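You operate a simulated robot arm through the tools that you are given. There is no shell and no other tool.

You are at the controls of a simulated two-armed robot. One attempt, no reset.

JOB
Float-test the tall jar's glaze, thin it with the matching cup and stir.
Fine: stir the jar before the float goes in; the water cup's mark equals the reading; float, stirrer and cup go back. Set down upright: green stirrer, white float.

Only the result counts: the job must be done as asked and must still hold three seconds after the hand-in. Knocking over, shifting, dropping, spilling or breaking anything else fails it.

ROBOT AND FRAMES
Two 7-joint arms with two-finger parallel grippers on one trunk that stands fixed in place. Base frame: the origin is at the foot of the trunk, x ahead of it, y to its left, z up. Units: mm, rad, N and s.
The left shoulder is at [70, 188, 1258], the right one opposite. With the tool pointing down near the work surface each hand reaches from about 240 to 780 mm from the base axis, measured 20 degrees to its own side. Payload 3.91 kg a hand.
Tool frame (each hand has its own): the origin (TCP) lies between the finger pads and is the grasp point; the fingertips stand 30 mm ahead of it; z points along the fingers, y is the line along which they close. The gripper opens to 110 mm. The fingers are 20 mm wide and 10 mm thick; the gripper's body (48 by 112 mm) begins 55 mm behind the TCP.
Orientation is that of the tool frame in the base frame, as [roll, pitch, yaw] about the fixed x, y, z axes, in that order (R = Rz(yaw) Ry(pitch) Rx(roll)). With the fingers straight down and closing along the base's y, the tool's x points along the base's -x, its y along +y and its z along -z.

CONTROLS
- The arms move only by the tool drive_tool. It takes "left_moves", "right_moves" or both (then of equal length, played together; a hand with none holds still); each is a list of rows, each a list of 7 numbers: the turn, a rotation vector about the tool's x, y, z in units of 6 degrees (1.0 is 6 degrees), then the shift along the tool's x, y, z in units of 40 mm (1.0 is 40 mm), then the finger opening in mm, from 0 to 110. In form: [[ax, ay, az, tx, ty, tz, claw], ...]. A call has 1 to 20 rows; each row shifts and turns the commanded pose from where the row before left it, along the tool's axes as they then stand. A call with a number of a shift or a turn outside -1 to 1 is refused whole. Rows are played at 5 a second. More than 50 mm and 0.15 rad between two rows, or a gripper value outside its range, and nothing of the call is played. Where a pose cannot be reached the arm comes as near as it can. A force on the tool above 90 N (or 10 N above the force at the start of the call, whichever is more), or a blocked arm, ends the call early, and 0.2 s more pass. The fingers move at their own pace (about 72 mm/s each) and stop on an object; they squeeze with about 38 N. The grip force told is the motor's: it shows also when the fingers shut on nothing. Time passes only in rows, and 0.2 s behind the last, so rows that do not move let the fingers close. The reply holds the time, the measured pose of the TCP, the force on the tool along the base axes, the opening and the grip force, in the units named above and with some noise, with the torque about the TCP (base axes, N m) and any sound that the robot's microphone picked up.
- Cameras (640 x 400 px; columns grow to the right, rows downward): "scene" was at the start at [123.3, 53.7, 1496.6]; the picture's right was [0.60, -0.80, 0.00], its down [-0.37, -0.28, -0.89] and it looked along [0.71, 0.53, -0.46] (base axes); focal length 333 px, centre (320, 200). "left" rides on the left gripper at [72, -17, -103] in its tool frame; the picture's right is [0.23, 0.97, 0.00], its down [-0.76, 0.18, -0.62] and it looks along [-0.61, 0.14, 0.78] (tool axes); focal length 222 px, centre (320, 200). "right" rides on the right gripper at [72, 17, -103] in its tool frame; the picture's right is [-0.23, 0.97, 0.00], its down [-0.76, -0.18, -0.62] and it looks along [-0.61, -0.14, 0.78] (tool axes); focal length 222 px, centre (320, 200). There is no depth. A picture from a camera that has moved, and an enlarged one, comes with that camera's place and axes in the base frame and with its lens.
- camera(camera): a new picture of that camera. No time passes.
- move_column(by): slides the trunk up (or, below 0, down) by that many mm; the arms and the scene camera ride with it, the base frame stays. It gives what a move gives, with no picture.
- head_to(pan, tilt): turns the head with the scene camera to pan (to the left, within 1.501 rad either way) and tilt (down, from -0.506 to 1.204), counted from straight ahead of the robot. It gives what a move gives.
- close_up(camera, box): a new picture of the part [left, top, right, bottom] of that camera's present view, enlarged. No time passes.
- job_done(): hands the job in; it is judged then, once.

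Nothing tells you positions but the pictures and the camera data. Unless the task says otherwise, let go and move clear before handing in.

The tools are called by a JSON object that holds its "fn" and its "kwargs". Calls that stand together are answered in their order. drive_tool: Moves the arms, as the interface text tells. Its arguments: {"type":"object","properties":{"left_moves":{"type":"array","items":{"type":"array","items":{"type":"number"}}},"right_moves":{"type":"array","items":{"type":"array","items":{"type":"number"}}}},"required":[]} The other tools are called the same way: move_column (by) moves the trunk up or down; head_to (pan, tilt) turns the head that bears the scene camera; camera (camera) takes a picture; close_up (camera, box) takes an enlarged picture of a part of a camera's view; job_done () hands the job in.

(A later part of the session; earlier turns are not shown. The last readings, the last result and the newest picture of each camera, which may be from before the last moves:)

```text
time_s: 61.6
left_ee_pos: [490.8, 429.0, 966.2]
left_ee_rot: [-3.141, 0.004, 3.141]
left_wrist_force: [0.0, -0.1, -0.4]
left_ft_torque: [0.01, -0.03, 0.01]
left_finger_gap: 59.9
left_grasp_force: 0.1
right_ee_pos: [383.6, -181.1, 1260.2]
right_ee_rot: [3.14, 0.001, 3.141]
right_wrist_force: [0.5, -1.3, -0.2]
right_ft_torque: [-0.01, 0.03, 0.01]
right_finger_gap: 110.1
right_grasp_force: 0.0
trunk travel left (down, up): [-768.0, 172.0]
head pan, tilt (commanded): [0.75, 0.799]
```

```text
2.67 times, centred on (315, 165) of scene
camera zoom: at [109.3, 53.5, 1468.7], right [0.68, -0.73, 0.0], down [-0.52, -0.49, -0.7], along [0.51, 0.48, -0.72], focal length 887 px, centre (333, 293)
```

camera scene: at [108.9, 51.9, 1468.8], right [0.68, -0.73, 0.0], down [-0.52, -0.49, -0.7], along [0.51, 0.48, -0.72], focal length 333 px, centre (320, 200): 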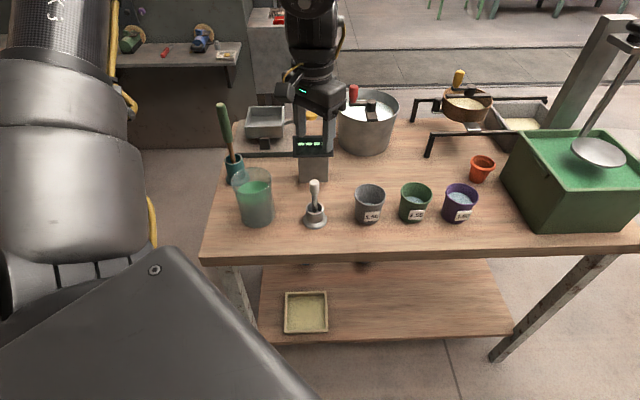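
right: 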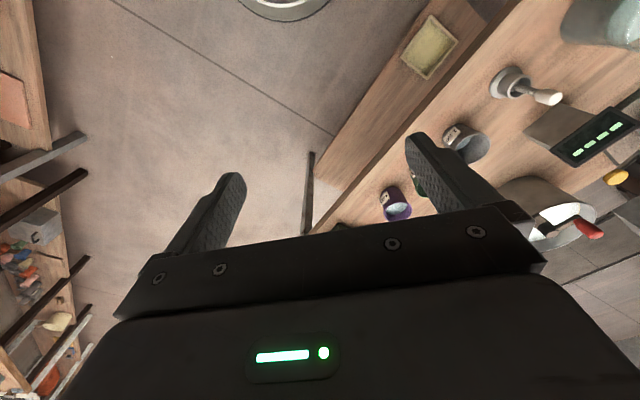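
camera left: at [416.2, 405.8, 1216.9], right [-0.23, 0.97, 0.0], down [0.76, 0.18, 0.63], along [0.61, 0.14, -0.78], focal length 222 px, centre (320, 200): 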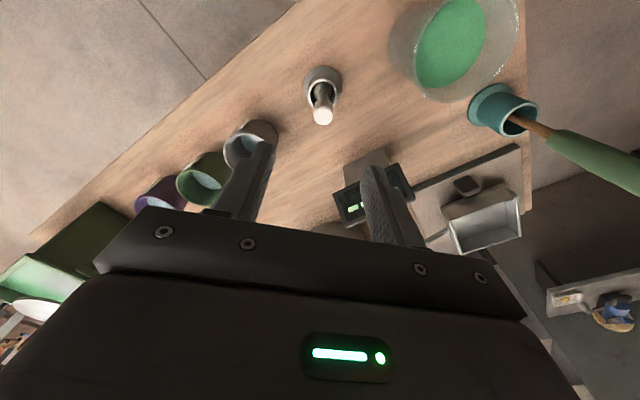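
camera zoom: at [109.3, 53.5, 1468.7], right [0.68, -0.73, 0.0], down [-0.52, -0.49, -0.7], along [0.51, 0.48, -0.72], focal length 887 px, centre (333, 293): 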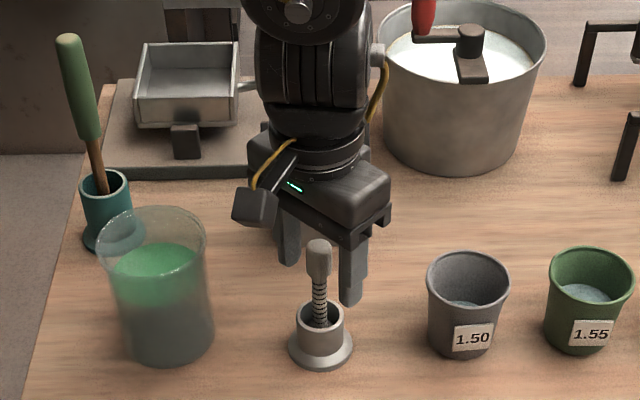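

The float is back in its stand, upright. I'll rise clear and test in free air whether the hand can turn so the camera stays on top for a side grasp of the green cup.

{"fn": "drive_tool", "kwargs": {"left_moves": [[0, 0, 0, 0, 0, -0.4, 60], [0, 0, 0, 0, 0, -0.7, 60], [0, 0, 0, 0, 0, -0.9, 60], [0, 0, 0, 0, 0, -0.9, 60], [0, 0, 0, 0, 0, -0.9, 60], [0, 0, 0, 0, 0, -0.9, 60], [0, 0, 0, 0, 0, -0.9, 60], [0, 0, 0, 0, 0, 0, 60]]}}

{"fn": "camera", "kwargs": {"camera": "left"}}

{"fn": "camera", "kwargs": {"camera": "scene"}}

```text
time_s: 63.4
left_ee_pos: [491.6, 427.7, 1189.7]
left_ee_rot: [-3.141, 0.0, -3.141]
left_wrist_force: [0.4, -1.0, 0.2]
left_ft_torque: [-0.02, 0.0, 0.0]
left_finger_gap: 60.0
left_grasp_force: 0.0
right_ee_pos: [384.0, -181.8, 1260.4]
right_ee_rot: [-3.14, -0.001, -3.142]
right_wrist_force: [0.8, 0.1, 0.8]
right_ft_torque: [0.01, -0.01, -0.01]
right_finger_gap: 109.9
right_grasp_force: 0.1
trunk travel left (down, up): [-768.0, 172.0]
head pan, tilt (commanded): [0.75, 0.799]
```

```text
taken
camera left: at [419.0, 410.5, 1291.3], right [-0.23, 0.97, 0.0], down [0.76, 0.18, 0.62], along [0.61, 0.14, -0.78], focal length 222 px, centre (320, 200)
```

left: 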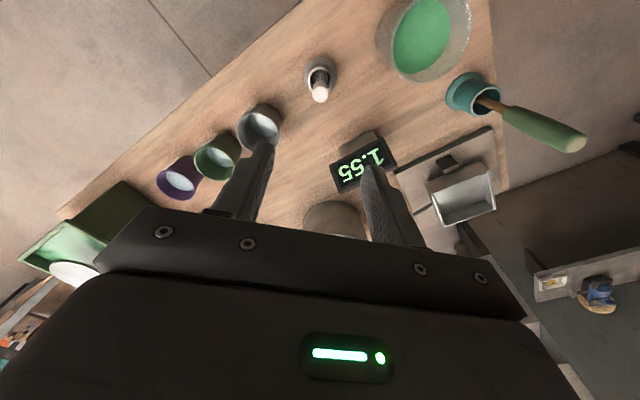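

```text
taken
camera scene: at [109.7, 53.9, 1468.6], right [0.68, -0.73, 0.0], down [-0.52, -0.49, -0.7], along [0.51, 0.48, -0.72], focal length 333 px, centre (320, 200)
```

scene: 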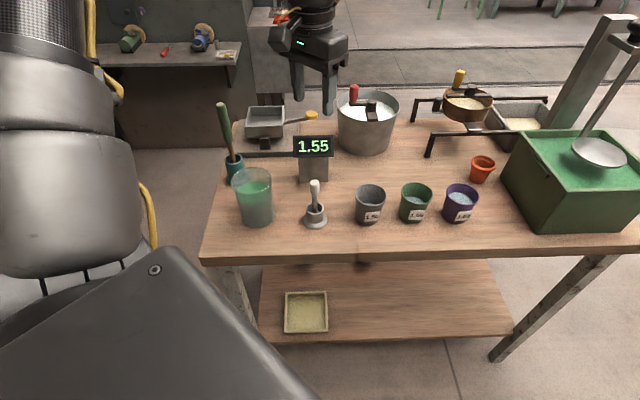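

{"fn": "drive_tool", "kwargs": {"left_moves": [[0, 0, 1, 0, 0, 0, 60], [0, 0, 1, 0, 0, 0, 60], [0, 0, 1, 0, 0, 0, 60], [0, 0, 1, 0, 0, 0, 60], [0, 0, 1, 0, 0, 0, 60], [0, 0, 1, 0, 0, 0, 60], [0, 0, 1, 0, 0, 0, 60], [0, 0, 1, 0, 0, 0, 60], [0, 0, 1, 0, 0, 0, 60], [0, 0, 1, 0, 0, 0, 60], [0, 0, 0, 0, 0, 0, 60]]}}

```text
time_s: 65.8
left_ee_pos: [488.7, 426.8, 1189.5]
left_ee_rot: [3.141, 0.003, 2.093]
left_wrist_force: [-0.6, -1.0, -0.7]
left_ft_torque: [0.01, -0.03, 0.0]
left_finger_gap: 60.1
left_grasp_force: 0.0
right_ee_pos: [383.0, -181.0, 1260.5]
right_ee_rot: [3.141, -0.001, -3.141]
right_wrist_force: [-0.6, -0.5, -0.6]
right_ft_torque: [-0.01, -0.04, 0.02]
right_finger_gap: 110.0
right_grasp_force: 0.0
trunk travel left (down, up): [-768.0, 172.0]
head pan, tilt (commanded): [0.75, 0.799]
```

{"fn": "drive_tool", "kwargs": {"left_moves": [[0, 0, 1, 0, 0, 0, 60], [0, 0, 1, 0, 0, 0, 60], [0, 0, 1, 0, 0, 0, 60], [0, 0, 1, 0, 0, 0, 60], [0, 0, 1, 0, 0, 0, 60], [0, 0, 1, 0, 0, 0, 60], [0, 0, 1, 0, 0, 0, 60], [0, 0, 1, 0, 0, 0, 60], [0, 0, 1, 0, 0, 0, 60], [0, 0, 1, 0, 0, 0, 60], [0, 0, 1, 0, 0, 0, 60], [0, 0, 1, 0, 0, 0, 60], [0, 0, 0, 0, 0, 0, 60]]}}

{"fn": "camera", "kwargs": {"camera": "left"}}

{"fn": "camera", "kwargs": {"camera": "scene"}}

```text
time_s: 68.6
left_ee_pos: [490.7, 427.4, 1189.6]
left_ee_rot: [3.14, -0.003, 0.835]
left_wrist_force: [0.0, -0.4, -0.4]
left_ft_torque: [0.0, 0.02, -0.03]
left_finger_gap: 60.1
left_grasp_force: 0.0
right_ee_pos: [384.3, -181.5, 1259.7]
right_ee_rot: [-3.14, -0.001, 3.141]
right_wrist_force: [-0.1, -0.5, 1.0]
right_ft_torque: [-0.02, 0.01, 0.0]
right_finger_gap: 109.9
right_grasp_force: 0.0
trunk travel left (down, up): [-768.0, 172.0]
head pan, tilt (commanded): [0.75, 0.799]
```

```text
taken
camera left: at [526.4, 492.0, 1291.8], right [0.88, -0.48, 0.0], down [-0.38, -0.68, 0.62], along [-0.3, -0.55, -0.78], focal length 222 px, centre (320, 200)
```

left: 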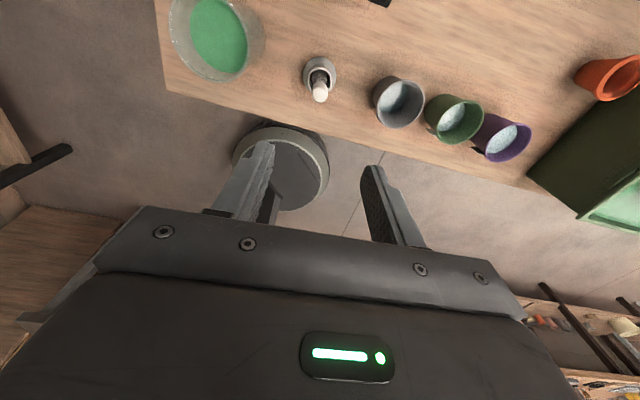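

```text
taken
camera scene: at [109.3, 53.5, 1468.7], right [0.68, -0.73, 0.0], down [-0.52, -0.49, -0.7], along [0.51, 0.48, -0.72], focal length 333 px, centre (320, 200)
```

scene: 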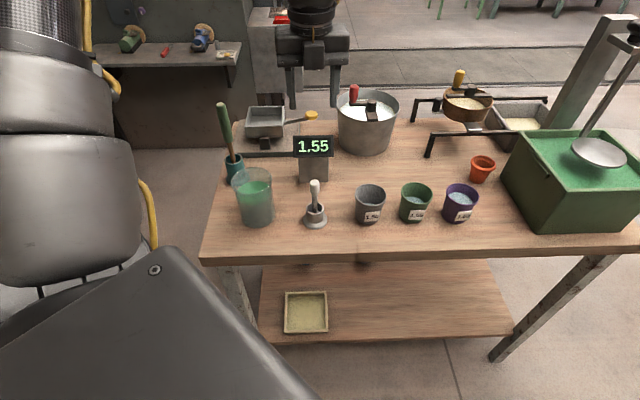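

The turn works, and the camera now also gives a second view of the cups. I'll zoom in to triangulate the green cup precisely.

{"fn": "close_up", "kwargs": {"camera": "left", "box": [360, 60, 560, 180]}}

{"fn": "close_up", "kwargs": {"camera": "scene", "box": [340, 160, 500, 260]}}

```text
3.20 times, centred on (460, 120) of left
camera zoom: at [526.4, 492.0, 1291.8], right [0.88, -0.48, 0.0], down [-0.38, -0.68, 0.62], along [-0.3, -0.55, -0.78], focal length 711 px, centre (-128, 456)
```

zoom: 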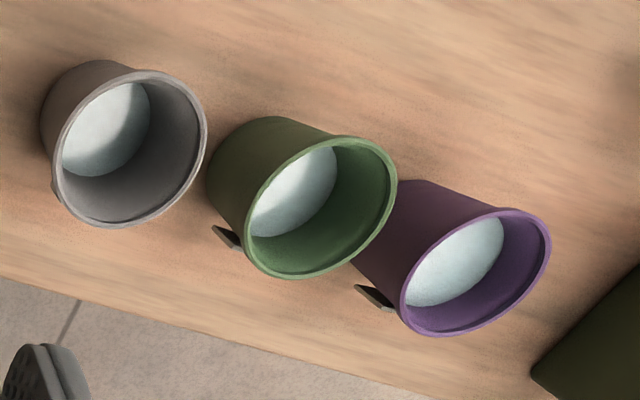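

```text
4.00 times, centred on (420, 210) of scene
camera zoom: at [109.3, 53.5, 1468.7], right [0.68, -0.73, 0.0], down [-0.52, -0.49, -0.7], along [0.51, 0.48, -0.72], focal length 1331 px, centre (-80, 160)
```

zoom: 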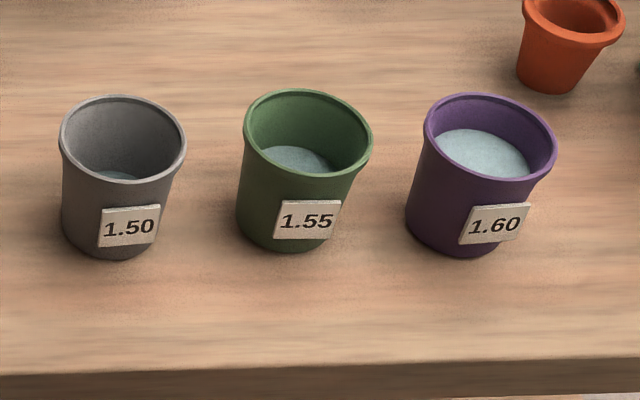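

The green cup is centred near (667,264) with its rim at about 922, and the row runs along (0.70,−0.72). I'll move the left hand to a standoff on the front side of the cup row, retract the right arm further, then tilt the tool towards horizontal.

{"fn": "drive_tool", "kwargs": {"left_moves": [[0, 0, 0.63, -0.435, 0.828, 0.143, 60], [0, 0, 0, -0.435, 0.828, 0.143, 60], [0, 0, 0, -0.435, 0.828, 0.143, 60], [0, 0, 0, -0.435, 0.828, 0.143, 60], [0, 0, 0, -0.435, 0.828, 0.143, 60], [0, 0, 0, -0.435, 0.828, 0.143, 60], [0, 0, 0, -0.435, 0.828, 0.143, 60], [0, 0, 0, 0, 0, 0, 60]], "right_moves": [[0, 0, 0, 0.5, -0.8, 0, 110], [0, 0, 0, 0.5, -0.8, 0, 110], [0, 0, 0, 0.5, -0.8, 0, 110], [0, 0, 0, 0.5, -0.8, 0, 110], [0, 0, 0, 0.5, -0.8, 0, 110], [0, 0, 0, 0, 0, 0, 110], [0, 0, 0, 0, 0, 0, 110], [0, 0, 0, 0, 0, 0, 110]]}}

{"fn": "camera", "kwargs": {"camera": "scene"}}

```text
time_s: 70.4
left_ee_pos: [523.7, 266.5, 1154.5]
left_ee_rot: [3.134, 0.001, 0.772]
left_wrist_force: [-0.1, -0.3, 0.0]
left_ft_torque: [0.01, 0.0, -0.04]
left_finger_gap: 60.0
left_grasp_force: 0.0
left hand out of reach, approached as far as the arm can: row 5, 6, 7
right_ee_pos: [298.8, -282.5, 1249.8]
right_ee_rot: [-3.141, -0.001, 3.141]
right_wrist_force: [0.1, -0.3, -0.2]
right_ft_torque: [-0.01, 0.0, 0.02]
right_finger_gap: 110.2
right_grasp_force: 0.0
right hand out of reach, approached as far as the arm can: row 2, 4, 5
trunk travel left (down, up): [-768.0, 172.0]
head pan, tilt (commanded): [0.75, 0.799]
```

```text
taken
camera scene: at [108.6, 55.4, 1468.7], right [0.68, -0.73, 0.0], down [-0.52, -0.49, -0.7], along [0.51, 0.47, -0.72], focal length 333 px, centre (320, 200)
```

scene: 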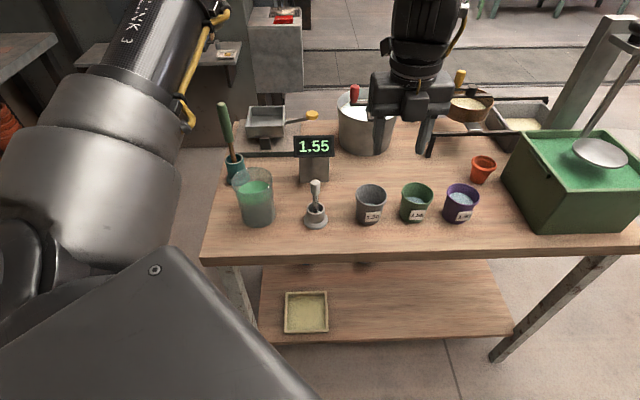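

At this yaw the tool-down pose hits a joint limit further out. Tilting the hand towards horizontal should relieve that, so I'll move back a little and start tilting in free air.

{"fn": "drive_tool", "kwargs": {"left_moves": [[0, 0, 0, 0.5, -0.7, 0, 60], [0, 0, 0, 0.5, -0.7, 0, 60], [0, 0, 0, 0.5, -0.7, 0, 60], [0, 0, 0, 0, 0, 0, 60]]}}

```text
time_s: 71.4
left_ee_pos: [506.4, 366.2, 1154.8]
left_ee_rot: [3.139, -0.003, 0.772]
left_wrist_force: [0.6, 0.2, -0.4]
left_ft_torque: [0.0, 0.01, 0.0]
left_finger_gap: 59.9
left_grasp_force: 0.0
right_ee_pos: [299.1, -284.1, 1249.7]
right_ee_rot: [-3.141, 0.001, 3.141]
right_wrist_force: [-0.8, 0.0, 0.4]
right_ft_torque: [0.0, 0.0, 0.0]
right_finger_gap: 110.3
right_grasp_force: 0.0
trunk travel left (down, up): [-768.0, 172.0]
head pan, tilt (commanded): [0.75, 0.799]
```

{"fn": "drive_tool", "kwargs": {"left_moves": [[0, 1, 0, 0.3, 0, 0, 60], [0, 1, 0, 0.3, 0, 0, 60], [0, 1, 0, 0.3, 0, 0, 60], [0, 1, 0, 0.3, 0, 0.1, 60], [0, 1, 0, 0.3, 0, 0.1, 60], [0, 1, 0, 0.2, 0, 0.2, 60], [0, 0, 0, 0, 0, 0, 60]]}}

{"fn": "camera", "kwargs": {"camera": "scene"}}

```text
time_s: 73.0
left_ee_pos: [559.6, 418.2, 1156.2]
left_ee_rot: [3.139, -0.632, 0.775]
left_wrist_force: [-0.7, 0.1, -0.2]
left_ft_torque: [-0.03, 0.0, -0.02]
left_finger_gap: 60.0
left_grasp_force: 0.2
right_ee_pos: [298.2, -284.3, 1250.4]
right_ee_rot: [-3.141, -0.002, 3.141]
right_wrist_force: [0.4, 0.3, -0.5]
right_ft_torque: [-0.01, 0.02, -0.01]
right_finger_gap: 109.9
right_grasp_force: 0.1
trunk travel left (down, up): [-768.0, 172.0]
head pan, tilt (commanded): [0.75, 0.799]
```

```text
taken
camera scene: at [109.1, 53.3, 1468.7], right [0.68, -0.73, 0.0], down [-0.52, -0.49, -0.7], along [0.51, 0.48, -0.72], focal length 333 px, centre (320, 200)
```

scene: 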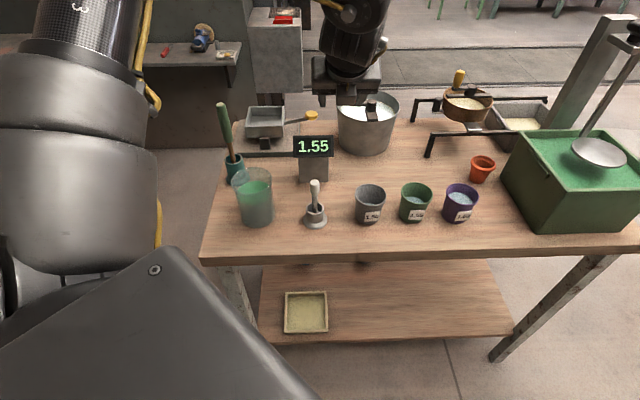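

{"fn": "drive_tool", "kwargs": {"left_moves": [[0, 1, 0, 0, 0.5, 0, 60], [0, 1, 0, 0, 0.5, 0, 60], [0, 1, 0, 0, 0.5, 0, 60], [0, 1, 0, 0, 0.5, 0, 60], [0, 1, 0, 0, 0.5, 0, 60], [0, 0, 0, 0, 0, 0, 60]]}}

{"fn": "camera", "kwargs": {"camera": "scene"}}

{"fn": "camera", "kwargs": {"camera": "left"}}

```text
time_s: 74.4
left_ee_pos: [646.2, 453.5, 1155.2]
left_ee_rot: [3.127, -1.151, 0.78]
left_wrist_force: [-0.1, 0.6, 0.1]
left_ft_torque: [0.03, 0.01, -0.05]
left_finger_gap: 60.3
left_grasp_force: 0.1
left hand out of reach, approached as far as the arm can: row 2, 3, 4, 5
right_ee_pos: [297.9, -285.6, 1250.0]
right_ee_rot: [3.141, 0.001, -3.141]
right_wrist_force: [-0.3, 0.6, 0.3]
right_ft_torque: [0.0, 0.0, -0.03]
right_finger_gap: 110.1
right_grasp_force: 0.0
trunk travel left (down, up): [-768.0, 172.0]
head pan, tilt (commanded): [0.75, 0.799]
```

```text
taken
camera scene: at [108.3, 53.5, 1468.8], right [0.68, -0.73, 0.0], down [-0.52, -0.49, -0.7], along [0.51, 0.48, -0.72], focal length 333 px, centre (320, 200)
```

scene: 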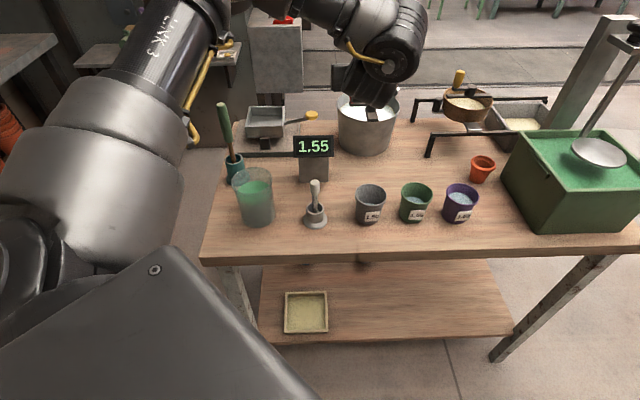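

```text
taken
camera left: at [586.9, 419.9, 1263.1], right [0.74, -0.64, 0.21], down [-0.51, -0.74, -0.44], along [0.44, 0.22, -0.87], focal length 222 px, centre (320, 200)
```

left: 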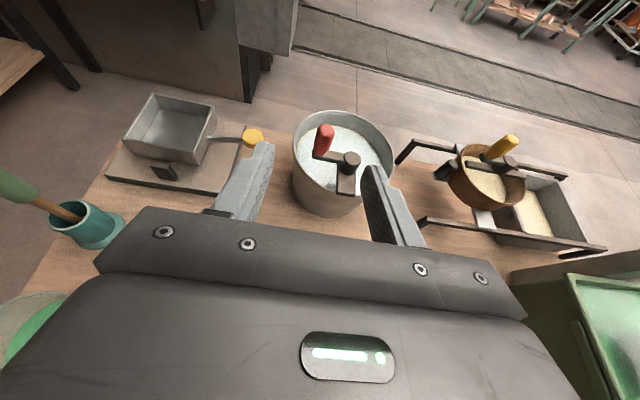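

The arm drifted forward because of a limit. I'll probe which directions stay reachable in this tilted orientation.

{"fn": "drive_tool", "kwargs": {"left_moves": [[0, 0, 0, -0.4, 0, -0.9, 60], [0, 0, 0, -0.4, 0, -0.9, 60], [0, 0, 0, -0.4, 0, -0.9, 60], [0, 0, 0, 0, 0, 0, 60]]}}

```text
time_s: 75.4
left_ee_pos: [596.5, 467.7, 1160.7]
left_ee_rot: [3.129, -1.148, 0.779]
left_wrist_force: [0.0, 0.3, 0.6]
left_ft_torque: [-0.01, 0.0, -0.01]
left_finger_gap: 60.1
left_grasp_force: 0.1
left hand out of reach, approached as far as the arm can: row 1, 2, 3
right_ee_pos: [299.1, -285.2, 1250.4]
right_ee_rot: [-3.14, 0.0, 3.14]
right_wrist_force: [-0.6, -0.1, 0.1]
right_ft_torque: [-0.04, -0.02, 0.01]
right_finger_gap: 110.1
right_grasp_force: 0.1
trunk travel left (down, up): [-768.0, 172.0]
head pan, tilt (commanded): [0.75, 0.799]
```

The camera-up side pose is limited, so I'll use a different plan. I'll go back to the normal wrist posture (camera on the robot side), grasp the cup with the tool tilted about 40° from horizontal, and pour by rolling about the tool axis. First I'll undo the tilt.

{"fn": "drive_tool", "kwargs": {"left_moves": [[0, -1, 0, -0.14, 0, -0.28, 60], [0, -1, 0, -0.17, 0, -0.26, 60], [0, -1, 0, -0.195, 0, -0.24, 60], [0, -1, 0, -0.22, 0, -0.22, 60], [0, -1, 0, -0.24, 0, -0.195, 60], [0, -1, 0, -0.26, 0, -0.17, 60], [0, -1, 0, -0.28, 0, -0.14, 60], [0, -1, 0, -0.29, 0, -0.11, 60], [0, -1, 0, -0.3, 0, -0.08, 60], [0, -1, 0, -0.31, 0, -0.05, 60], [0, -1, 0, -0.31, 0, 0, 60], [0, 0, 0, 0, 0, 0, 60]]}}

```text
time_s: 78.0
left_ee_pos: [495.0, 373.9, 1156.3]
left_ee_rot: [3.139, 0.0, 0.772]
left_wrist_force: [0.4, -0.1, 0.2]
left_ft_torque: [-0.01, 0.0, 0.01]
left_finger_gap: 59.7
left_grasp_force: 0.1
right_ee_pos: [299.7, -285.9, 1250.0]
right_ee_rot: [-3.141, 0.0, 3.141]
right_wrist_force: [0.3, -0.5, 1.1]
right_ft_torque: [-0.03, -0.02, 0.0]
right_finger_gap: 110.0
right_grasp_force: 0.1
trunk travel left (down, up): [-768.0, 172.0]
head pan, tilt (commanded): [0.75, 0.799]
```

{"fn": "drive_tool", "kwargs": {"left_moves": [[0, 0, -1, 0, 0, 0, 60], [0, 0, -1, 0, 0, 0, 60], [0, 0, -1, 0, 0, 0, 60], [0, 0, -1, 0, 0, 0, 60], [0, 0, -1, 0, 0, 0, 60], [0, 0, -1, 0, 0, 0, 60], [0, 0, -1, 0, 0, 0, 60], [0, 0, -1, 0, 0, 0, 60], [0, 0, -1, 0, 0, 0, 60], [0, 0, -1, 0, 0, 0, 60], [0, 0, -1, 0, 0, 0, 60], [0, 0, -1, 0, 0, 0, 60], [0, 0, -1, 0, 0, 0, 60], [0, 0, -1, 0, 0, 0, 60], [0, 0, -1, 0, 0, 0, 60]]}}

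{"fn": "drive_tool", "kwargs": {"left_moves": [[0, 0, -1, 0, 0, 0, 60], [0, 0, -1, 0, 0, 0, 60], [0, 0, -1, 0, 0, 0, 60], [0, 0, -1, 0, 0, 0, 60], [0, 0, -1, 0, 0, 0, 60], [0, 0, -1, 0, 0, 0, 60], [0, 0, -1, 0, 0, 0, 60], [0, 0, -1, 0, 0, 0, 60], [0, 0, -1, 0, 0, 0, 60], [0, 0, -1, 0, 0, 0, 60], [0, 0, -1, 0, 0, 0, 60], [0, 0, -1, 0, 0, 0, 60], [0, 0, -1, 0, 0, 0, 60], [0, 0, -1, 0, 0, 0, 60], [0, 0, -1, 0, 0, 0, 60], [0, 0, 0, 0, 0, 0, 60]]}}

{"fn": "camera", "kwargs": {"camera": "scene"}}

```text
time_s: 81.2
left_ee_pos: [496.1, 373.1, 1155.9]
left_ee_rot: [3.139, 0.003, 2.343]
left_wrist_force: [0.2, 0.6, 0.6]
left_ft_torque: [-0.01, -0.04, 0.0]
left_finger_gap: 60.2
left_grasp_force: 0.1
right_ee_pos: [299.3, -285.6, 1250.2]
right_ee_rot: [-3.142, 0.0, 3.139]
right_wrist_force: [0.1, 0.0, 0.6]
right_ft_torque: [0.02, 0.01, -0.01]
right_finger_gap: 110.2
right_grasp_force: 0.0
trunk travel left (down, up): [-768.0, 172.0]
head pan, tilt (commanded): [0.75, 0.799]
```

```text
time_s: 84.6
left_ee_pos: [498.1, 401.6, 1170.6]
left_ee_rot: [-3.139, -0.001, -2.526]
left_wrist_force: [-0.4, 0.3, -0.3]
left_ft_torque: [0.01, 0.03, 0.01]
left_finger_gap: 60.0
left_grasp_force: 0.1
left hand out of reach, approached as far as the arm can: row 13, 14, 15
right_ee_pos: [299.9, -282.9, 1249.2]
right_ee_rot: [-3.141, -0.001, -3.142]
right_wrist_force: [0.3, 1.6, 0.1]
right_ft_torque: [-0.01, 0.01, 0.0]
right_finger_gap: 110.1
right_grasp_force: 0.0
trunk travel left (down, up): [-768.0, 172.0]
head pan, tilt (commanded): [0.75, 0.799]
```

```text
taken
camera scene: at [109.6, 54.9, 1468.6], right [0.68, -0.73, 0.0], down [-0.52, -0.49, -0.7], along [0.51, 0.47, -0.72], focal length 333 px, centre (320, 200)
```

scene: 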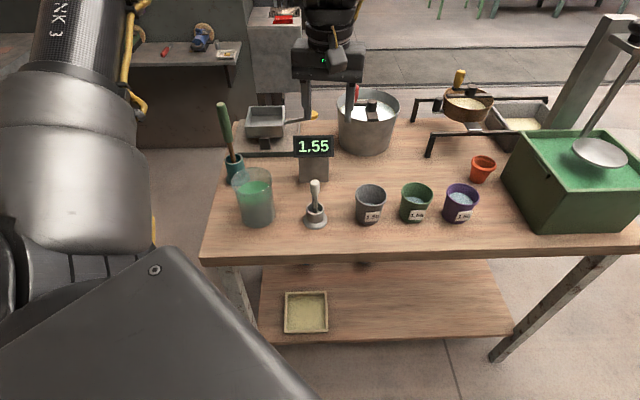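

A wrist limit appears in this direction at this height, where the wrist sits above shoulder level. I'll return toward the nominal yaw and test at a lower, more natural height.

{"fn": "drive_tool", "kwargs": {"left_moves": [[0, 0, 1, 0, 0, 0.5, 60], [0, 0, 1, 0, 0, 0.5, 60], [0, 0, 1, 0, 0, 0.5, 60], [0, 0, 1, 0, 0, 0.5, 60], [0, 0, 1, 0, 0, 0.5, 60], [0, 0, 0, 0, 0, 0.3, 60], [0, 0, 0, 0, 0, 0, 60]]}}

{"fn": "camera", "kwargs": {"camera": "left"}}

{"fn": "camera", "kwargs": {"camera": "scene"}}

```text
time_s: 86.2
left_ee_pos: [499.1, 397.8, 1058.3]
left_ee_rot: [-3.139, 0.004, -3.051]
left_wrist_force: [-1.2, 0.3, 0.2]
left_ft_torque: [-0.02, -0.02, 0.01]
left_finger_gap: 59.9
left_grasp_force: 0.0
right_ee_pos: [300.0, -285.1, 1250.0]
right_ee_rot: [-3.141, 0.001, 3.14]
right_wrist_force: [-0.2, 0.2, 0.2]
right_ft_torque: [-0.04, 0.01, 0.0]
right_finger_gap: 109.9
right_grasp_force: 0.0
trunk travel left (down, up): [-768.0, 172.0]
head pan, tilt (commanded): [0.75, 0.799]
```

```text
taken
camera left: at [428.5, 374.5, 1161.6], right [-0.31, 0.95, 0.0], down [0.74, 0.25, 0.63], along [0.59, 0.2, -0.78], focal length 222 px, centre (320, 200)
```

left: 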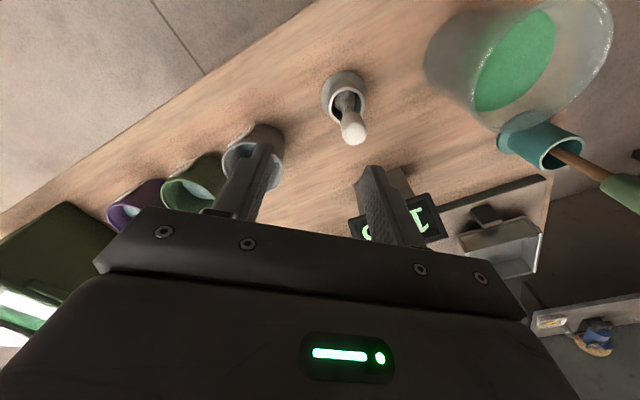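

```text
taken
camera scene: at [109.2, 53.3, 1468.7], right [0.68, -0.73, 0.0], down [-0.52, -0.49, -0.7], along [0.51, 0.48, -0.72], focal length 333 px, centre (320, 200)
```

scene: 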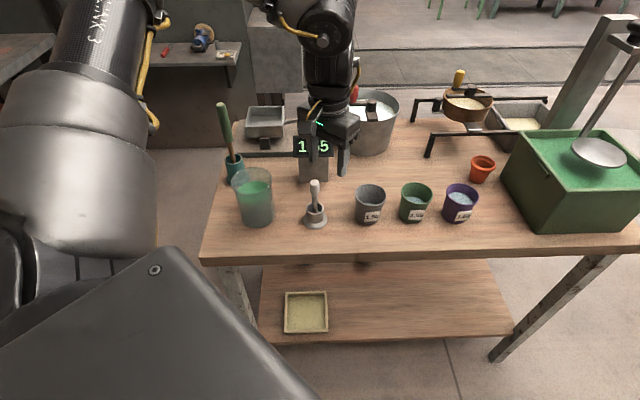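

{"fn": "drive_tool", "kwargs": {"left_moves": [[0, 0, 0, -0.224, -0.914, 0, 60], [0, 0, 0, -0.224, -0.914, 0, 60], [0, 0, 0, -0.224, -0.914, 0, 60], [0, 0, 0, -0.224, -0.914, 0, 60], [0, 0, 0, -0.224, -0.914, 0, 60], [0, 0, -1, 0, 0, 0, 60], [0, 0, -1, 0, 0, 0, 60], [0, 0, -1, 0, 0, 0, 60], [0, 0, -1, 0, 0, 0, 60], [0, 0, -1, 0, 0, 0, 60], [0, 0, 0, 0, 0, 0, 60]]}}

{"fn": "camera", "kwargs": {"camera": "scene"}}

```text
time_s: 88.6
left_ee_pos: [584.8, 321.7, 1094.5]
left_ee_rot: [3.142, 0.0, -2.529]
left_wrist_force: [-0.4, 0.0, -0.2]
left_ft_torque: [-0.05, 0.01, 0.01]
left_finger_gap: 60.0
left_grasp_force: 0.0
left hand out of reach, approached as far as the arm can: row 4, 5, 7, 8, 9, 10
right_ee_pos: [299.8, -286.0, 1250.0]
right_ee_rot: [3.141, -0.001, 3.141]
right_wrist_force: [-0.1, -0.7, -0.7]
right_ft_torque: [0.02, -0.02, 0.04]
right_finger_gap: 110.1
right_grasp_force: 0.0
trunk travel left (down, up): [-768.0, 172.0]
head pan, tilt (commanded): [0.75, 0.799]
```

```text
taken
camera scene: at [109.0, 53.2, 1468.7], right [0.68, -0.73, 0.0], down [-0.52, -0.49, -0.7], along [0.51, 0.48, -0.72], focal length 333 px, centre (320, 200)
```

scene: 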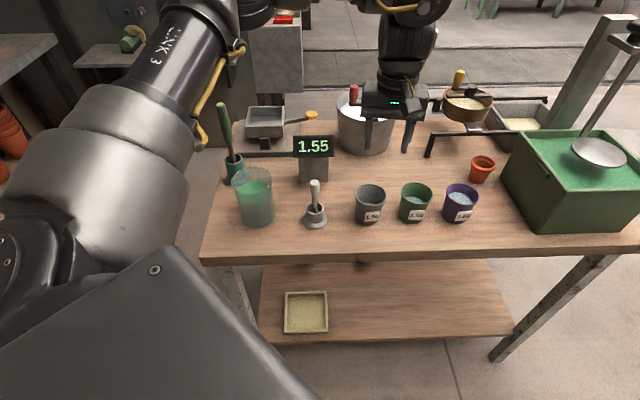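

The limit also shows up at the default yaw, so it is about how far right the arm can get at this height relative to the shoulder. I'll raise the trunk so the hand works lower relative to the shoulder.

{"fn": "move_column", "kwargs": {"by": 165}}

{"fn": "camera", "kwargs": {"camera": "scene"}}

```text
time_s: 90.5
left_ee_pos: [583.3, 321.5, 1259.4]
left_ee_rot: [-3.138, -0.001, -2.529]
left_wrist_force: [0.4, -0.3, 0.1]
left_ft_torque: [-0.01, 0.03, -0.01]
left_finger_gap: 59.7
left_grasp_force: 0.1
right_ee_pos: [300.4, -285.2, 1414.7]
right_ee_rot: [3.141, 0.0, 3.139]
right_wrist_force: [-0.1, -0.5, 0.8]
right_ft_torque: [0.0, -0.02, 0.02]
right_finger_gap: 110.1
right_grasp_force: 0.0
trunk travel left (down, up): [-933.0, 7.0]
head pan, tilt (commanded): [0.75, 0.799]
```

```text
taken
camera scene: at [109.4, 53.3, 1633.6], right [0.68, -0.73, 0.0], down [-0.52, -0.49, -0.7], along [0.51, 0.48, -0.72], focal length 333 px, centre (320, 200)
```

scene: 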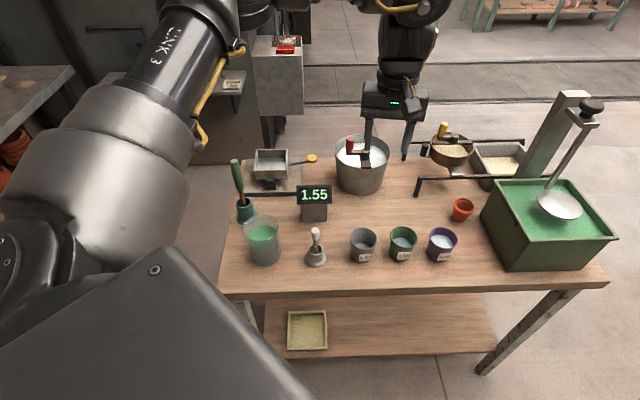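

{"fn": "drive_tool", "kwargs": {"left_moves": [[0, 0, 0, 0, 0, 0.87, 60], [0, 0, 0, 0, 0, 0.87, 60], [0, 0, 0, 0, 0, 0.87, 60], [0, 0, 0, 0, 0, 0.87, 60], [0, 0, 0, 0, 0, 0.87, 60], [0, 0, 0, 0, 0, 0.87, 60], [0, 0, 0, 0, 0, 0, 60]]}}

```text
time_s: 92.1
left_ee_pos: [580.9, 412.8, 1139.4]
left_ee_rot: [-3.14, 0.0, -2.532]
left_wrist_force: [-0.5, 0.0, 0.4]
left_ft_torque: [0.04, 0.01, 0.06]
left_finger_gap: 60.0
left_grasp_force: 0.0
left hand out of reach, approached as far as the arm can: row 1, 2, 3, 4, 5, 6
right_ee_pos: [298.7, -285.9, 1415.5]
right_ee_rot: [3.141, -0.001, 3.141]
right_wrist_force: [-0.7, 0.0, 0.1]
right_ft_torque: [0.01, 0.0, -0.01]
right_finger_gap: 110.0
right_grasp_force: 0.0
trunk travel left (down, up): [-933.0, 7.0]
head pan, tilt (commanded): [0.75, 0.799]
```

{"fn": "drive_tool", "kwargs": {"left_moves": [[0, 0, 1, 0, 0, 0.2, 60], [0, 0, 1, 0, 0, 0.2, 60], [0, 0, 1, 0, 0, 0.2, 60], [0, 0, 1, 0, 0, 0.2, 60], [0, 0, 1, 0, 0, 0.2, 60], [0, 0, 1, 0, 0, 0.2, 60], [0, 0, 1, 0, 0, 0.2, 60], [0, 0, 1, 0, 0, 0.2, 60], [0, 0, 1, 0, 0, 0.2, 60], [0, 0, 1, 0, 0, 0.2, 60], [0, 0, 0, 0, 0, 0, 60]]}}

{"fn": "camera", "kwargs": {"camera": "scene"}}

```text
time_s: 94.5
left_ee_pos: [547.7, 423.2, 1088.5]
left_ee_rot: [-3.141, 0.005, 2.706]
left_wrist_force: [-0.8, 1.5, 0.3]
left_ft_torque: [0.01, -0.04, 0.0]
left_finger_gap: 60.1
left_grasp_force: 0.0
left hand out of reach, approached as far as the arm can: row 3, 4, 5, 6, 7, 8, 9, 10
right_ee_pos: [299.7, -284.4, 1415.2]
right_ee_rot: [-3.141, 0.002, 3.139]
right_wrist_force: [1.1, 0.2, 0.1]
right_ft_torque: [0.04, -0.04, 0.0]
right_finger_gap: 110.3
right_grasp_force: 0.1
trunk travel left (down, up): [-933.0, 7.0]
head pan, tilt (commanded): [0.75, 0.799]
```

```text
taken
camera scene: at [109.4, 53.4, 1633.7], right [0.68, -0.73, 0.0], down [-0.52, -0.49, -0.7], along [0.51, 0.48, -0.72], focal length 333 px, centre (320, 200)
```

scene: 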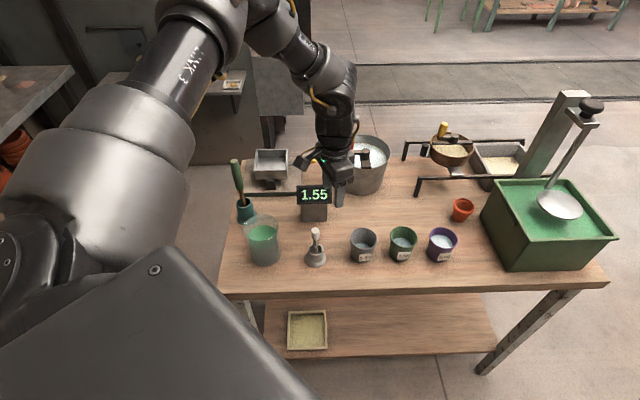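

The arm's elbow has drifted into an awkward raised posture. I'll retract the hand up and back toward its starting pose to recover a good posture.

{"fn": "drive_tool", "kwargs": {"left_moves": [[0, 0, -0.5, 0, 0, -0.8, 60], [0, 0, -0.5, 0, 0, -0.8, 60], [0, 0, -0.5, 0, 0, -0.8, 60], [0, 0, -0.5, 0, 0, -0.8, 60], [0, 0, -0.5, 0, 0, -0.8, 60], [0, 0, -0.5, 0.5, 0, -0.7, 60], [0, 0, -0.5, 0.5, 0, -0.7, 60], [0, 0, -0.5, 0.7, 0, -0.5, 60], [0, 0, 0, 0.8, 0, -0.4, 60], [0, 0, 0, 0.8, 0, -0.4, 60], [0, 0, 0, 0.8, 0, -0.4, 60], [0, 0, 0, 0.8, 0.1, -0.4, 60], [0, 0, 0, 0.8, 0.1, -0.4, 60], [0, 0, 0, 0.5, 0.1, -0.4, 60], [0, 0, 0, 0, 0, 0, 60]]}}

{"fn": "camera", "kwargs": {"camera": "scene"}}

```text
time_s: 97.7
left_ee_pos: [300.8, 446.9, 1420.9]
left_ee_rot: [-3.137, -0.001, 3.126]
left_wrist_force: [0.7, -0.3, -0.7]
left_ft_torque: [-0.02, -0.03, -0.03]
left_finger_gap: 59.9
left_grasp_force: 0.0
right_ee_pos: [300.3, -285.1, 1413.4]
right_ee_rot: [3.141, -0.002, 3.139]
right_wrist_force: [0.7, -0.6, 0.2]
right_ft_torque: [-0.07, 0.0, -0.02]
right_finger_gap: 109.8
right_grasp_force: 0.1
trunk travel left (down, up): [-933.0, 7.0]
head pan, tilt (commanded): [0.75, 0.799]
```

```text
taken
camera scene: at [110.1, 53.1, 1633.6], right [0.68, -0.73, 0.0], down [-0.52, -0.49, -0.7], along [0.51, 0.48, -0.72], focal length 333 px, centre (320, 200)
```

scene: 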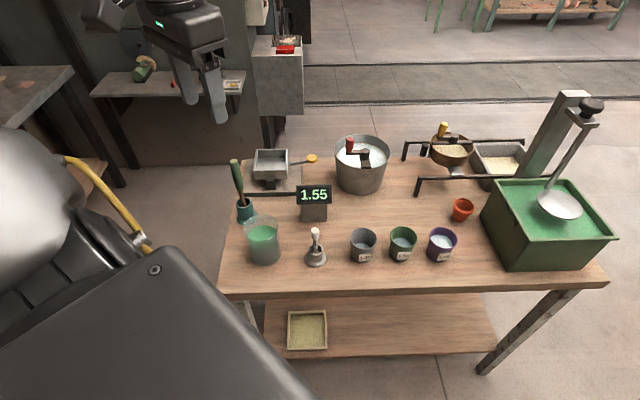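

{"fn": "drive_tool", "kwargs": {"left_moves": [[0, 0, 0, -0.375, -0.49, 0.675, 60], [0, 0, 0, -0.375, -0.49, 0.675, 60], [0, 0, 0, -0.375, -0.49, 0.675, 60], [0, 0, 0, -0.375, -0.49, 0.675, 60], [0, 0, 0, -0.375, -0.49, 0.675, 60], [0, 0, 0, -0.375, -0.49, 0.675, 60], [0, 0, 0, -0.375, -0.49, 0.675, 60], [0, 0, 0, -0.375, -0.49, 0.675, 60], [0, 0, 0, -0.375, -0.49, 0.675, 60], [0, 0, 0, -0.375, -0.49, 0.675, 60], [0, 0, 0, 0, 0, 0, 60]]}}

{"fn": "camera", "kwargs": {"camera": "scene"}}

```text
time_s: 100.1
left_ee_pos: [448.9, 254.0, 1153.1]
left_ee_rot: [-3.138, 0.002, 3.127]
left_wrist_force: [-0.5, -0.7, 0.9]
left_ft_torque: [0.0, -0.01, -0.01]
left_finger_gap: 60.1
left_grasp_force: 0.0
left hand out of reach, approached as far as the arm can: row 9, 10
right_ee_pos: [297.8, -284.4, 1416.1]
right_ee_rot: [3.141, 0.0, 3.141]
right_wrist_force: [-1.6, 0.4, 0.1]
right_ft_torque: [0.01, -0.03, -0.01]
right_finger_gap: 110.1
right_grasp_force: 0.1
trunk travel left (down, up): [-933.0, 7.0]
head pan, tilt (commanded): [0.75, 0.799]
```

```text
taken
camera scene: at [108.4, 53.7, 1633.7], right [0.68, -0.73, 0.0], down [-0.52, -0.49, -0.7], along [0.51, 0.48, -0.72], focal length 333 px, centre (320, 200)
```

scene: 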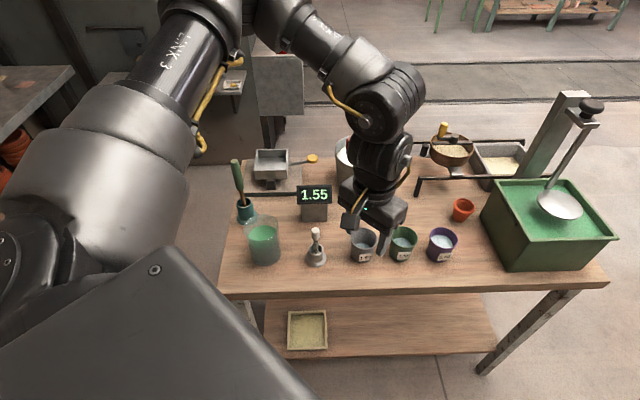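

{"fn": "drive_tool", "kwargs": {"left_moves": [[0, 0, 0, -0.9, 0, 0.2, 60], [0, 0, 0, -0.9, 0, 0.2, 60], [0, 0, 0, -0.9, 0, 0.3, 60], [0, 0, 0, -0.9, 0, 0.3, 60], [0, 0, 0, -0.9, 0, 0.4, 60], [0, 0, 0, 0, 0, 0, 60]]}}

{"fn": "camera", "kwargs": {"camera": "scene"}}

```text
time_s: 101.5
left_ee_pos: [558.8, 329.6, 1159.2]
left_ee_rot: [-3.138, 0.004, 3.127]
left_wrist_force: [0.2, -0.3, -0.6]
left_ft_torque: [0.01, 0.0, 0.02]
left_finger_gap: 60.2
left_grasp_force: 0.1
left hand out of reach, approached as far as the arm can: row 1, 2, 3, 4, 5
right_ee_pos: [298.5, -285.0, 1415.7]
right_ee_rot: [-3.141, 0.0, 3.139]
right_wrist_force: [0.1, 0.4, -0.7]
right_ft_torque: [-0.03, -0.01, -0.05]
right_finger_gap: 110.1
right_grasp_force: 0.0
trunk travel left (down, up): [-933.0, 7.0]
head pan, tilt (commanded): [0.75, 0.799]
```

```text
taken
camera scene: at [108.7, 53.4, 1633.7], right [0.68, -0.73, 0.0], down [-0.52, -0.49, -0.7], along [0.51, 0.48, -0.72], focal length 333 px, centre (320, 200)
```

scene: 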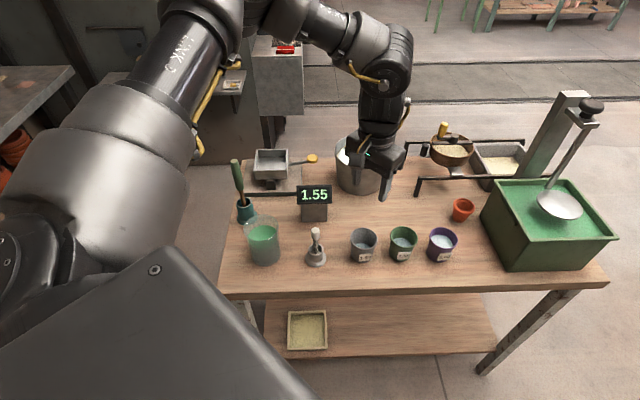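

{"fn": "drive_tool", "kwargs": {"left_moves": [[0, 0, 0, 0.6, 0.3, -0.6, 60], [0, 0, 0, 0.6, 0.3, -0.6, 60], [0, 0, 0, 0.6, 0.3, -0.6, 60], [0, 0, 0, 0.6, 0.3, -0.6, 60], [0, 0, 0, 0.6, 0.3, -0.6, 60], [0, 0, 0, 0.6, 0.3, -0.6, 60], [0, 0, 0, 0.6, 0.3, -0.6, 60], [0, 0, 0, 0.6, 0.3, -0.6, 60], [0, 0, 0, 0.6, 0.3, -0.6, 60], [0, 0, 0, 0.6, 0.3, -0.6, 60], [0, 0, 0, 0, 0, 0, 60]]}}

{"fn": "move_column", "kwargs": {"by": -165}}

{"fn": "camera", "kwargs": {"camera": "scene"}}

```text
time_s: 103.9
left_ee_pos: [320.5, 452.6, 1398.1]
left_ee_rot: [-3.14, 0.0, 3.126]
left_wrist_force: [0.9, -0.6, -0.2]
left_ft_torque: [0.01, 0.0, -0.01]
left_finger_gap: 60.0
left_grasp_force: 0.0
right_ee_pos: [299.4, -285.1, 1415.7]
right_ee_rot: [3.141, -0.001, 3.139]
right_wrist_force: [-0.7, 0.2, 0.1]
right_ft_torque: [0.03, 0.01, 0.0]
right_finger_gap: 109.9
right_grasp_force: 0.1
trunk travel left (down, up): [-933.0, 7.0]
head pan, tilt (commanded): [0.75, 0.799]
```

```text
time_s: 105.8
left_ee_pos: [320.6, 451.9, 1232.6]
left_ee_rot: [-3.14, -0.001, 3.126]
left_wrist_force: [0.4, -0.6, -0.6]
left_ft_torque: [0.0, 0.01, 0.02]
left_finger_gap: 60.1
left_grasp_force: 0.1
right_ee_pos: [299.1, -284.8, 1248.8]
right_ee_rot: [-3.141, 0.0, 3.141]
right_wrist_force: [0.7, 0.2, -0.2]
right_ft_torque: [0.01, -0.01, -0.01]
right_finger_gap: 109.6
right_grasp_force: 0.1
trunk travel left (down, up): [-768.0, 172.0]
head pan, tilt (commanded): [0.75, 0.799]
```

```text
taken
camera scene: at [109.3, 53.4, 1468.7], right [0.68, -0.73, 0.0], down [-0.52, -0.49, -0.7], along [0.51, 0.48, -0.72], focal length 333 px, centre (320, 200)
```

scene: 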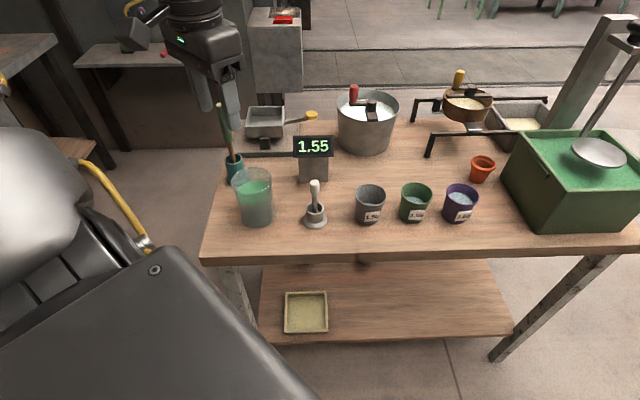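

I'll try approaching at low height along the front of the table, which is closer to the stated work surface reach.

{"fn": "drive_tool", "kwargs": {"left_moves": [[0, 0, 0, -0.25, -0.38, 0.58, 60], [0, 0, 0, -0.25, -0.38, 0.58, 60], [0, 0, 0, -0.25, -0.38, 0.58, 60], [0, 0, 0, -0.25, -0.38, 0.58, 60], [0, 0, 0, -0.25, -0.38, 0.58, 60], [0, 0, 0, -0.25, -0.38, 0.58, 60], [0, 0, 0, -0.25, -0.38, 0.58, 60], [0, 0, 0, -0.25, -0.38, 0.58, 60], [0, 0, 0, -0.25, -0.38, 0.58, 60], [0, 0, 0, -0.25, -0.38, 0.58, 60], [0, 0, 0, 0, 0, 0, 60]]}}

{"fn": "camera", "kwargs": {"camera": "scene"}}

```text
time_s: 108.2
left_ee_pos: [416.1, 297.4, 1000.5]
left_ee_rot: [-3.139, 0.001, 3.126]
left_wrist_force: [-0.3, -0.1, 0.3]
left_ft_torque: [-0.03, 0.01, 0.01]
left_finger_gap: 60.1
left_grasp_force: 0.0
right_ee_pos: [298.4, -284.5, 1249.6]
right_ee_rot: [3.141, 0.0, 3.141]
right_wrist_force: [-0.3, -0.4, 0.8]
right_ft_torque: [-0.01, -0.03, -0.02]
right_finger_gap: 110.1
right_grasp_force: 0.0
trunk travel left (down, up): [-768.0, 172.0]
head pan, tilt (commanded): [0.75, 0.799]
```

```text
taken
camera scene: at [108.4, 53.1, 1468.8], right [0.68, -0.73, 0.0], down [-0.52, -0.49, -0.7], along [0.51, 0.48, -0.72], focal length 333 px, centre (320, 200)
```

scene: 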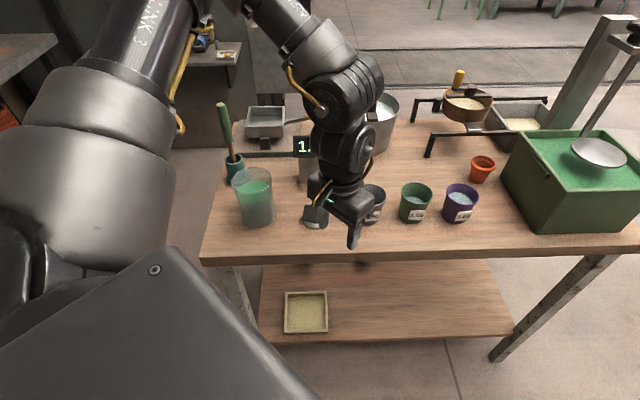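

{"fn": "drive_tool", "kwargs": {"left_moves": [[0, 0, 0, -0.8, -0.2, 0, 60], [0, 0, 0, -0.8, -0.2, 0, 60], [0, 0, 0, -0.8, -0.2, 0, 60], [0, 0, 0, -0.8, -0.2, 0, 60], [0, 0, 0, 0, 0, 0, 60]]}}

{"fn": "camera", "kwargs": {"camera": "scene"}}

```text
time_s: 109.4
left_ee_pos: [528.7, 284.7, 1014.9]
left_ee_rot: [-3.139, 0.002, 3.128]
left_wrist_force: [-0.1, -0.5, -0.5]
left_ft_torque: [-0.02, -0.01, -0.02]
left_finger_gap: 59.8
left_grasp_force: 0.1
left hand out of reach, approached as far as the arm can: row 3, 4
right_ee_pos: [299.3, -285.7, 1249.8]
right_ee_rot: [-3.141, 0.001, 3.141]
right_wrist_force: [0.5, -0.2, 0.1]
right_ft_torque: [0.01, -0.01, -0.01]
right_finger_gap: 110.1
right_grasp_force: 0.1
trunk travel left (down, up): [-768.0, 172.0]
head pan, tilt (commanded): [0.75, 0.799]
```

```text
taken
camera scene: at [109.1, 53.2, 1468.7], right [0.68, -0.73, 0.0], down [-0.52, -0.49, -0.7], along [0.51, 0.48, -0.72], focal length 333 px, centre (320, 200)
```

scene: 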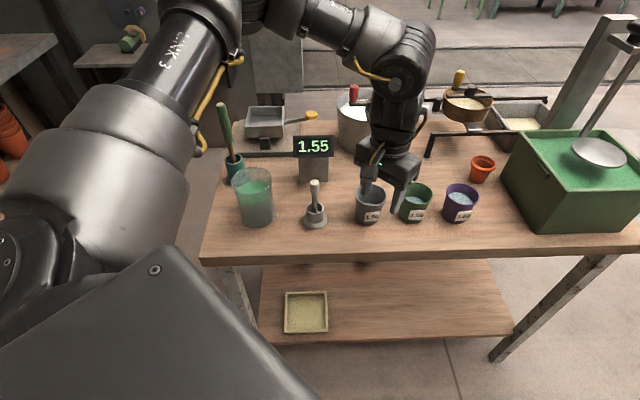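

In every flagged case the upper arm sits at the same limit. I'll try a different route: pull in close to the body on the 20° ray, then extend outward along it.

{"fn": "drive_tool", "kwargs": {"left_moves": [[0, 0, 0, 0.9, 0, 0.1, 60], [0, 0, 0, 0.9, 0, 0.1, 60], [0, 0, 0, 0.9, 0, 0.1, 60], [0, 0, 0, 0.6, -0.7, 0, 60], [0, 0, 0, 0.5, -0.8, 0, 60], [0, 0, 0, 0.5, -0.8, 0, 60], [0, 0, 0, 0.3, -0.9, 0, 60], [0, 0, 0, 0, -0.9, 0, 60], [0, 0, 0, 0, 0, 0, 60]]}}

{"fn": "camera", "kwargs": {"camera": "scene"}}

```text
time_s: 111.4
left_ee_pos: [441.3, 267.0, 1001.2]
left_ee_rot: [-3.139, 0.002, 3.126]
left_wrist_force: [0.3, 0.5, 0.0]
left_ft_torque: [-0.02, -0.01, 0.0]
left_finger_gap: 59.7
left_grasp_force: 0.0
left hand out of reach, approached as far as the arm can: row 4, 5, 6, 7, 8
right_ee_pos: [299.0, -283.3, 1249.2]
right_ee_rot: [-3.14, 0.001, 3.141]
right_wrist_force: [0.3, 0.0, 0.4]
right_ft_torque: [0.01, -0.02, -0.04]
right_finger_gap: 109.8
right_grasp_force: 0.0
trunk travel left (down, up): [-768.0, 172.0]
head pan, tilt (commanded): [0.75, 0.799]
```

```text
taken
camera scene: at [109.1, 54.4, 1468.6], right [0.68, -0.73, 0.0], down [-0.52, -0.49, -0.7], along [0.51, 0.48, -0.72], focal length 333 px, centre (320, 200)
```

scene: 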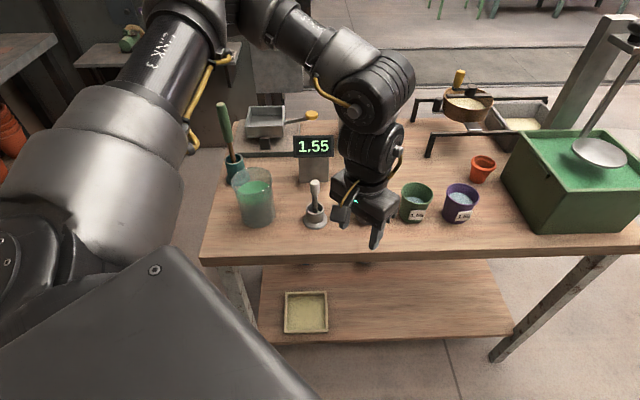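

The arm is in an elbow-out posture that can't swing further right. I'll try to bring the elbow down by raising the trunk, lowering the hand into the free space in front of the table, and coming back up with the elbow low.

{"fn": "move_column", "kwargs": {"by": 165}}

{"fn": "drive_tool", "kwargs": {"left_moves": [[0, 0, 0, 0.8, 0.3, 0, 60], [0, 0, 0, 0.8, 0.3, 0, 60], [0, 0, 0, 0.8, 0.2, 0.2, 60], [0, 0, 0, 0.8, 0, 0.4, 60], [0, 0, 0, 0.6, 0, 0.6, 60], [0, 0, 0, 0.3, 0, 0.8, 60], [0, 0, 0, 0, 0, 0.9, 60], [0, 0, 0, 0, 0, 0.9, 60], [0, 0, 0, 0, 0, 0, 60]]}}

{"fn": "camera", "kwargs": {"camera": "scene"}}

```text
time_s: 113.2
left_ee_pos: [441.8, 265.9, 1166.8]
left_ee_rot: [-3.139, 0.001, 3.126]
left_wrist_force: [0.3, -0.7, -0.2]
left_ft_torque: [0.02, 0.03, 0.03]
left_finger_gap: 60.2
left_grasp_force: 0.1
right_ee_pos: [299.6, -284.5, 1414.5]
right_ee_rot: [3.141, 0.0, 3.141]
right_wrist_force: [0.4, 1.1, -0.1]
right_ft_torque: [0.03, -0.03, -0.04]
right_finger_gap: 110.4
right_grasp_force: 0.0
trunk travel left (down, up): [-933.0, 7.0]
head pan, tilt (commanded): [0.75, 0.799]
```

```text
time_s: 115.2
left_ee_pos: [340.3, 342.5, 1053.9]
left_ee_rot: [-3.139, 0.0, 3.126]
left_wrist_force: [0.4, 0.0, -0.5]
left_ft_torque: [-0.01, 0.0, 0.0]
left_finger_gap: 60.3
left_grasp_force: 0.0
left hand out of reach, approached as far as the arm can: row 1, 2, 3, 4, 5, 7, 8
right_ee_pos: [300.4, -284.9, 1414.8]
right_ee_rot: [3.142, -0.002, 3.141]
right_wrist_force: [-0.4, -0.3, 0.1]
right_ft_torque: [0.01, -0.01, -0.02]
right_finger_gap: 110.0
right_grasp_force: 0.0
trunk travel left (down, up): [-933.0, 7.0]
head pan, tilt (commanded): [0.75, 0.799]
```

```text
taken
camera scene: at [110.0, 54.4, 1633.6], right [0.68, -0.73, 0.0], down [-0.52, -0.49, -0.7], along [0.51, 0.48, -0.72], focal length 333 px, centre (320, 200)
```

scene: 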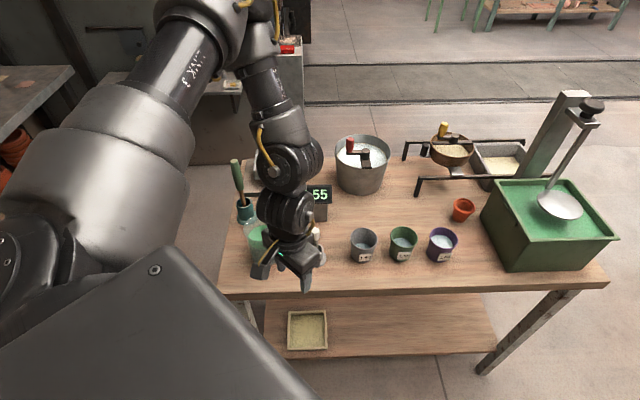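

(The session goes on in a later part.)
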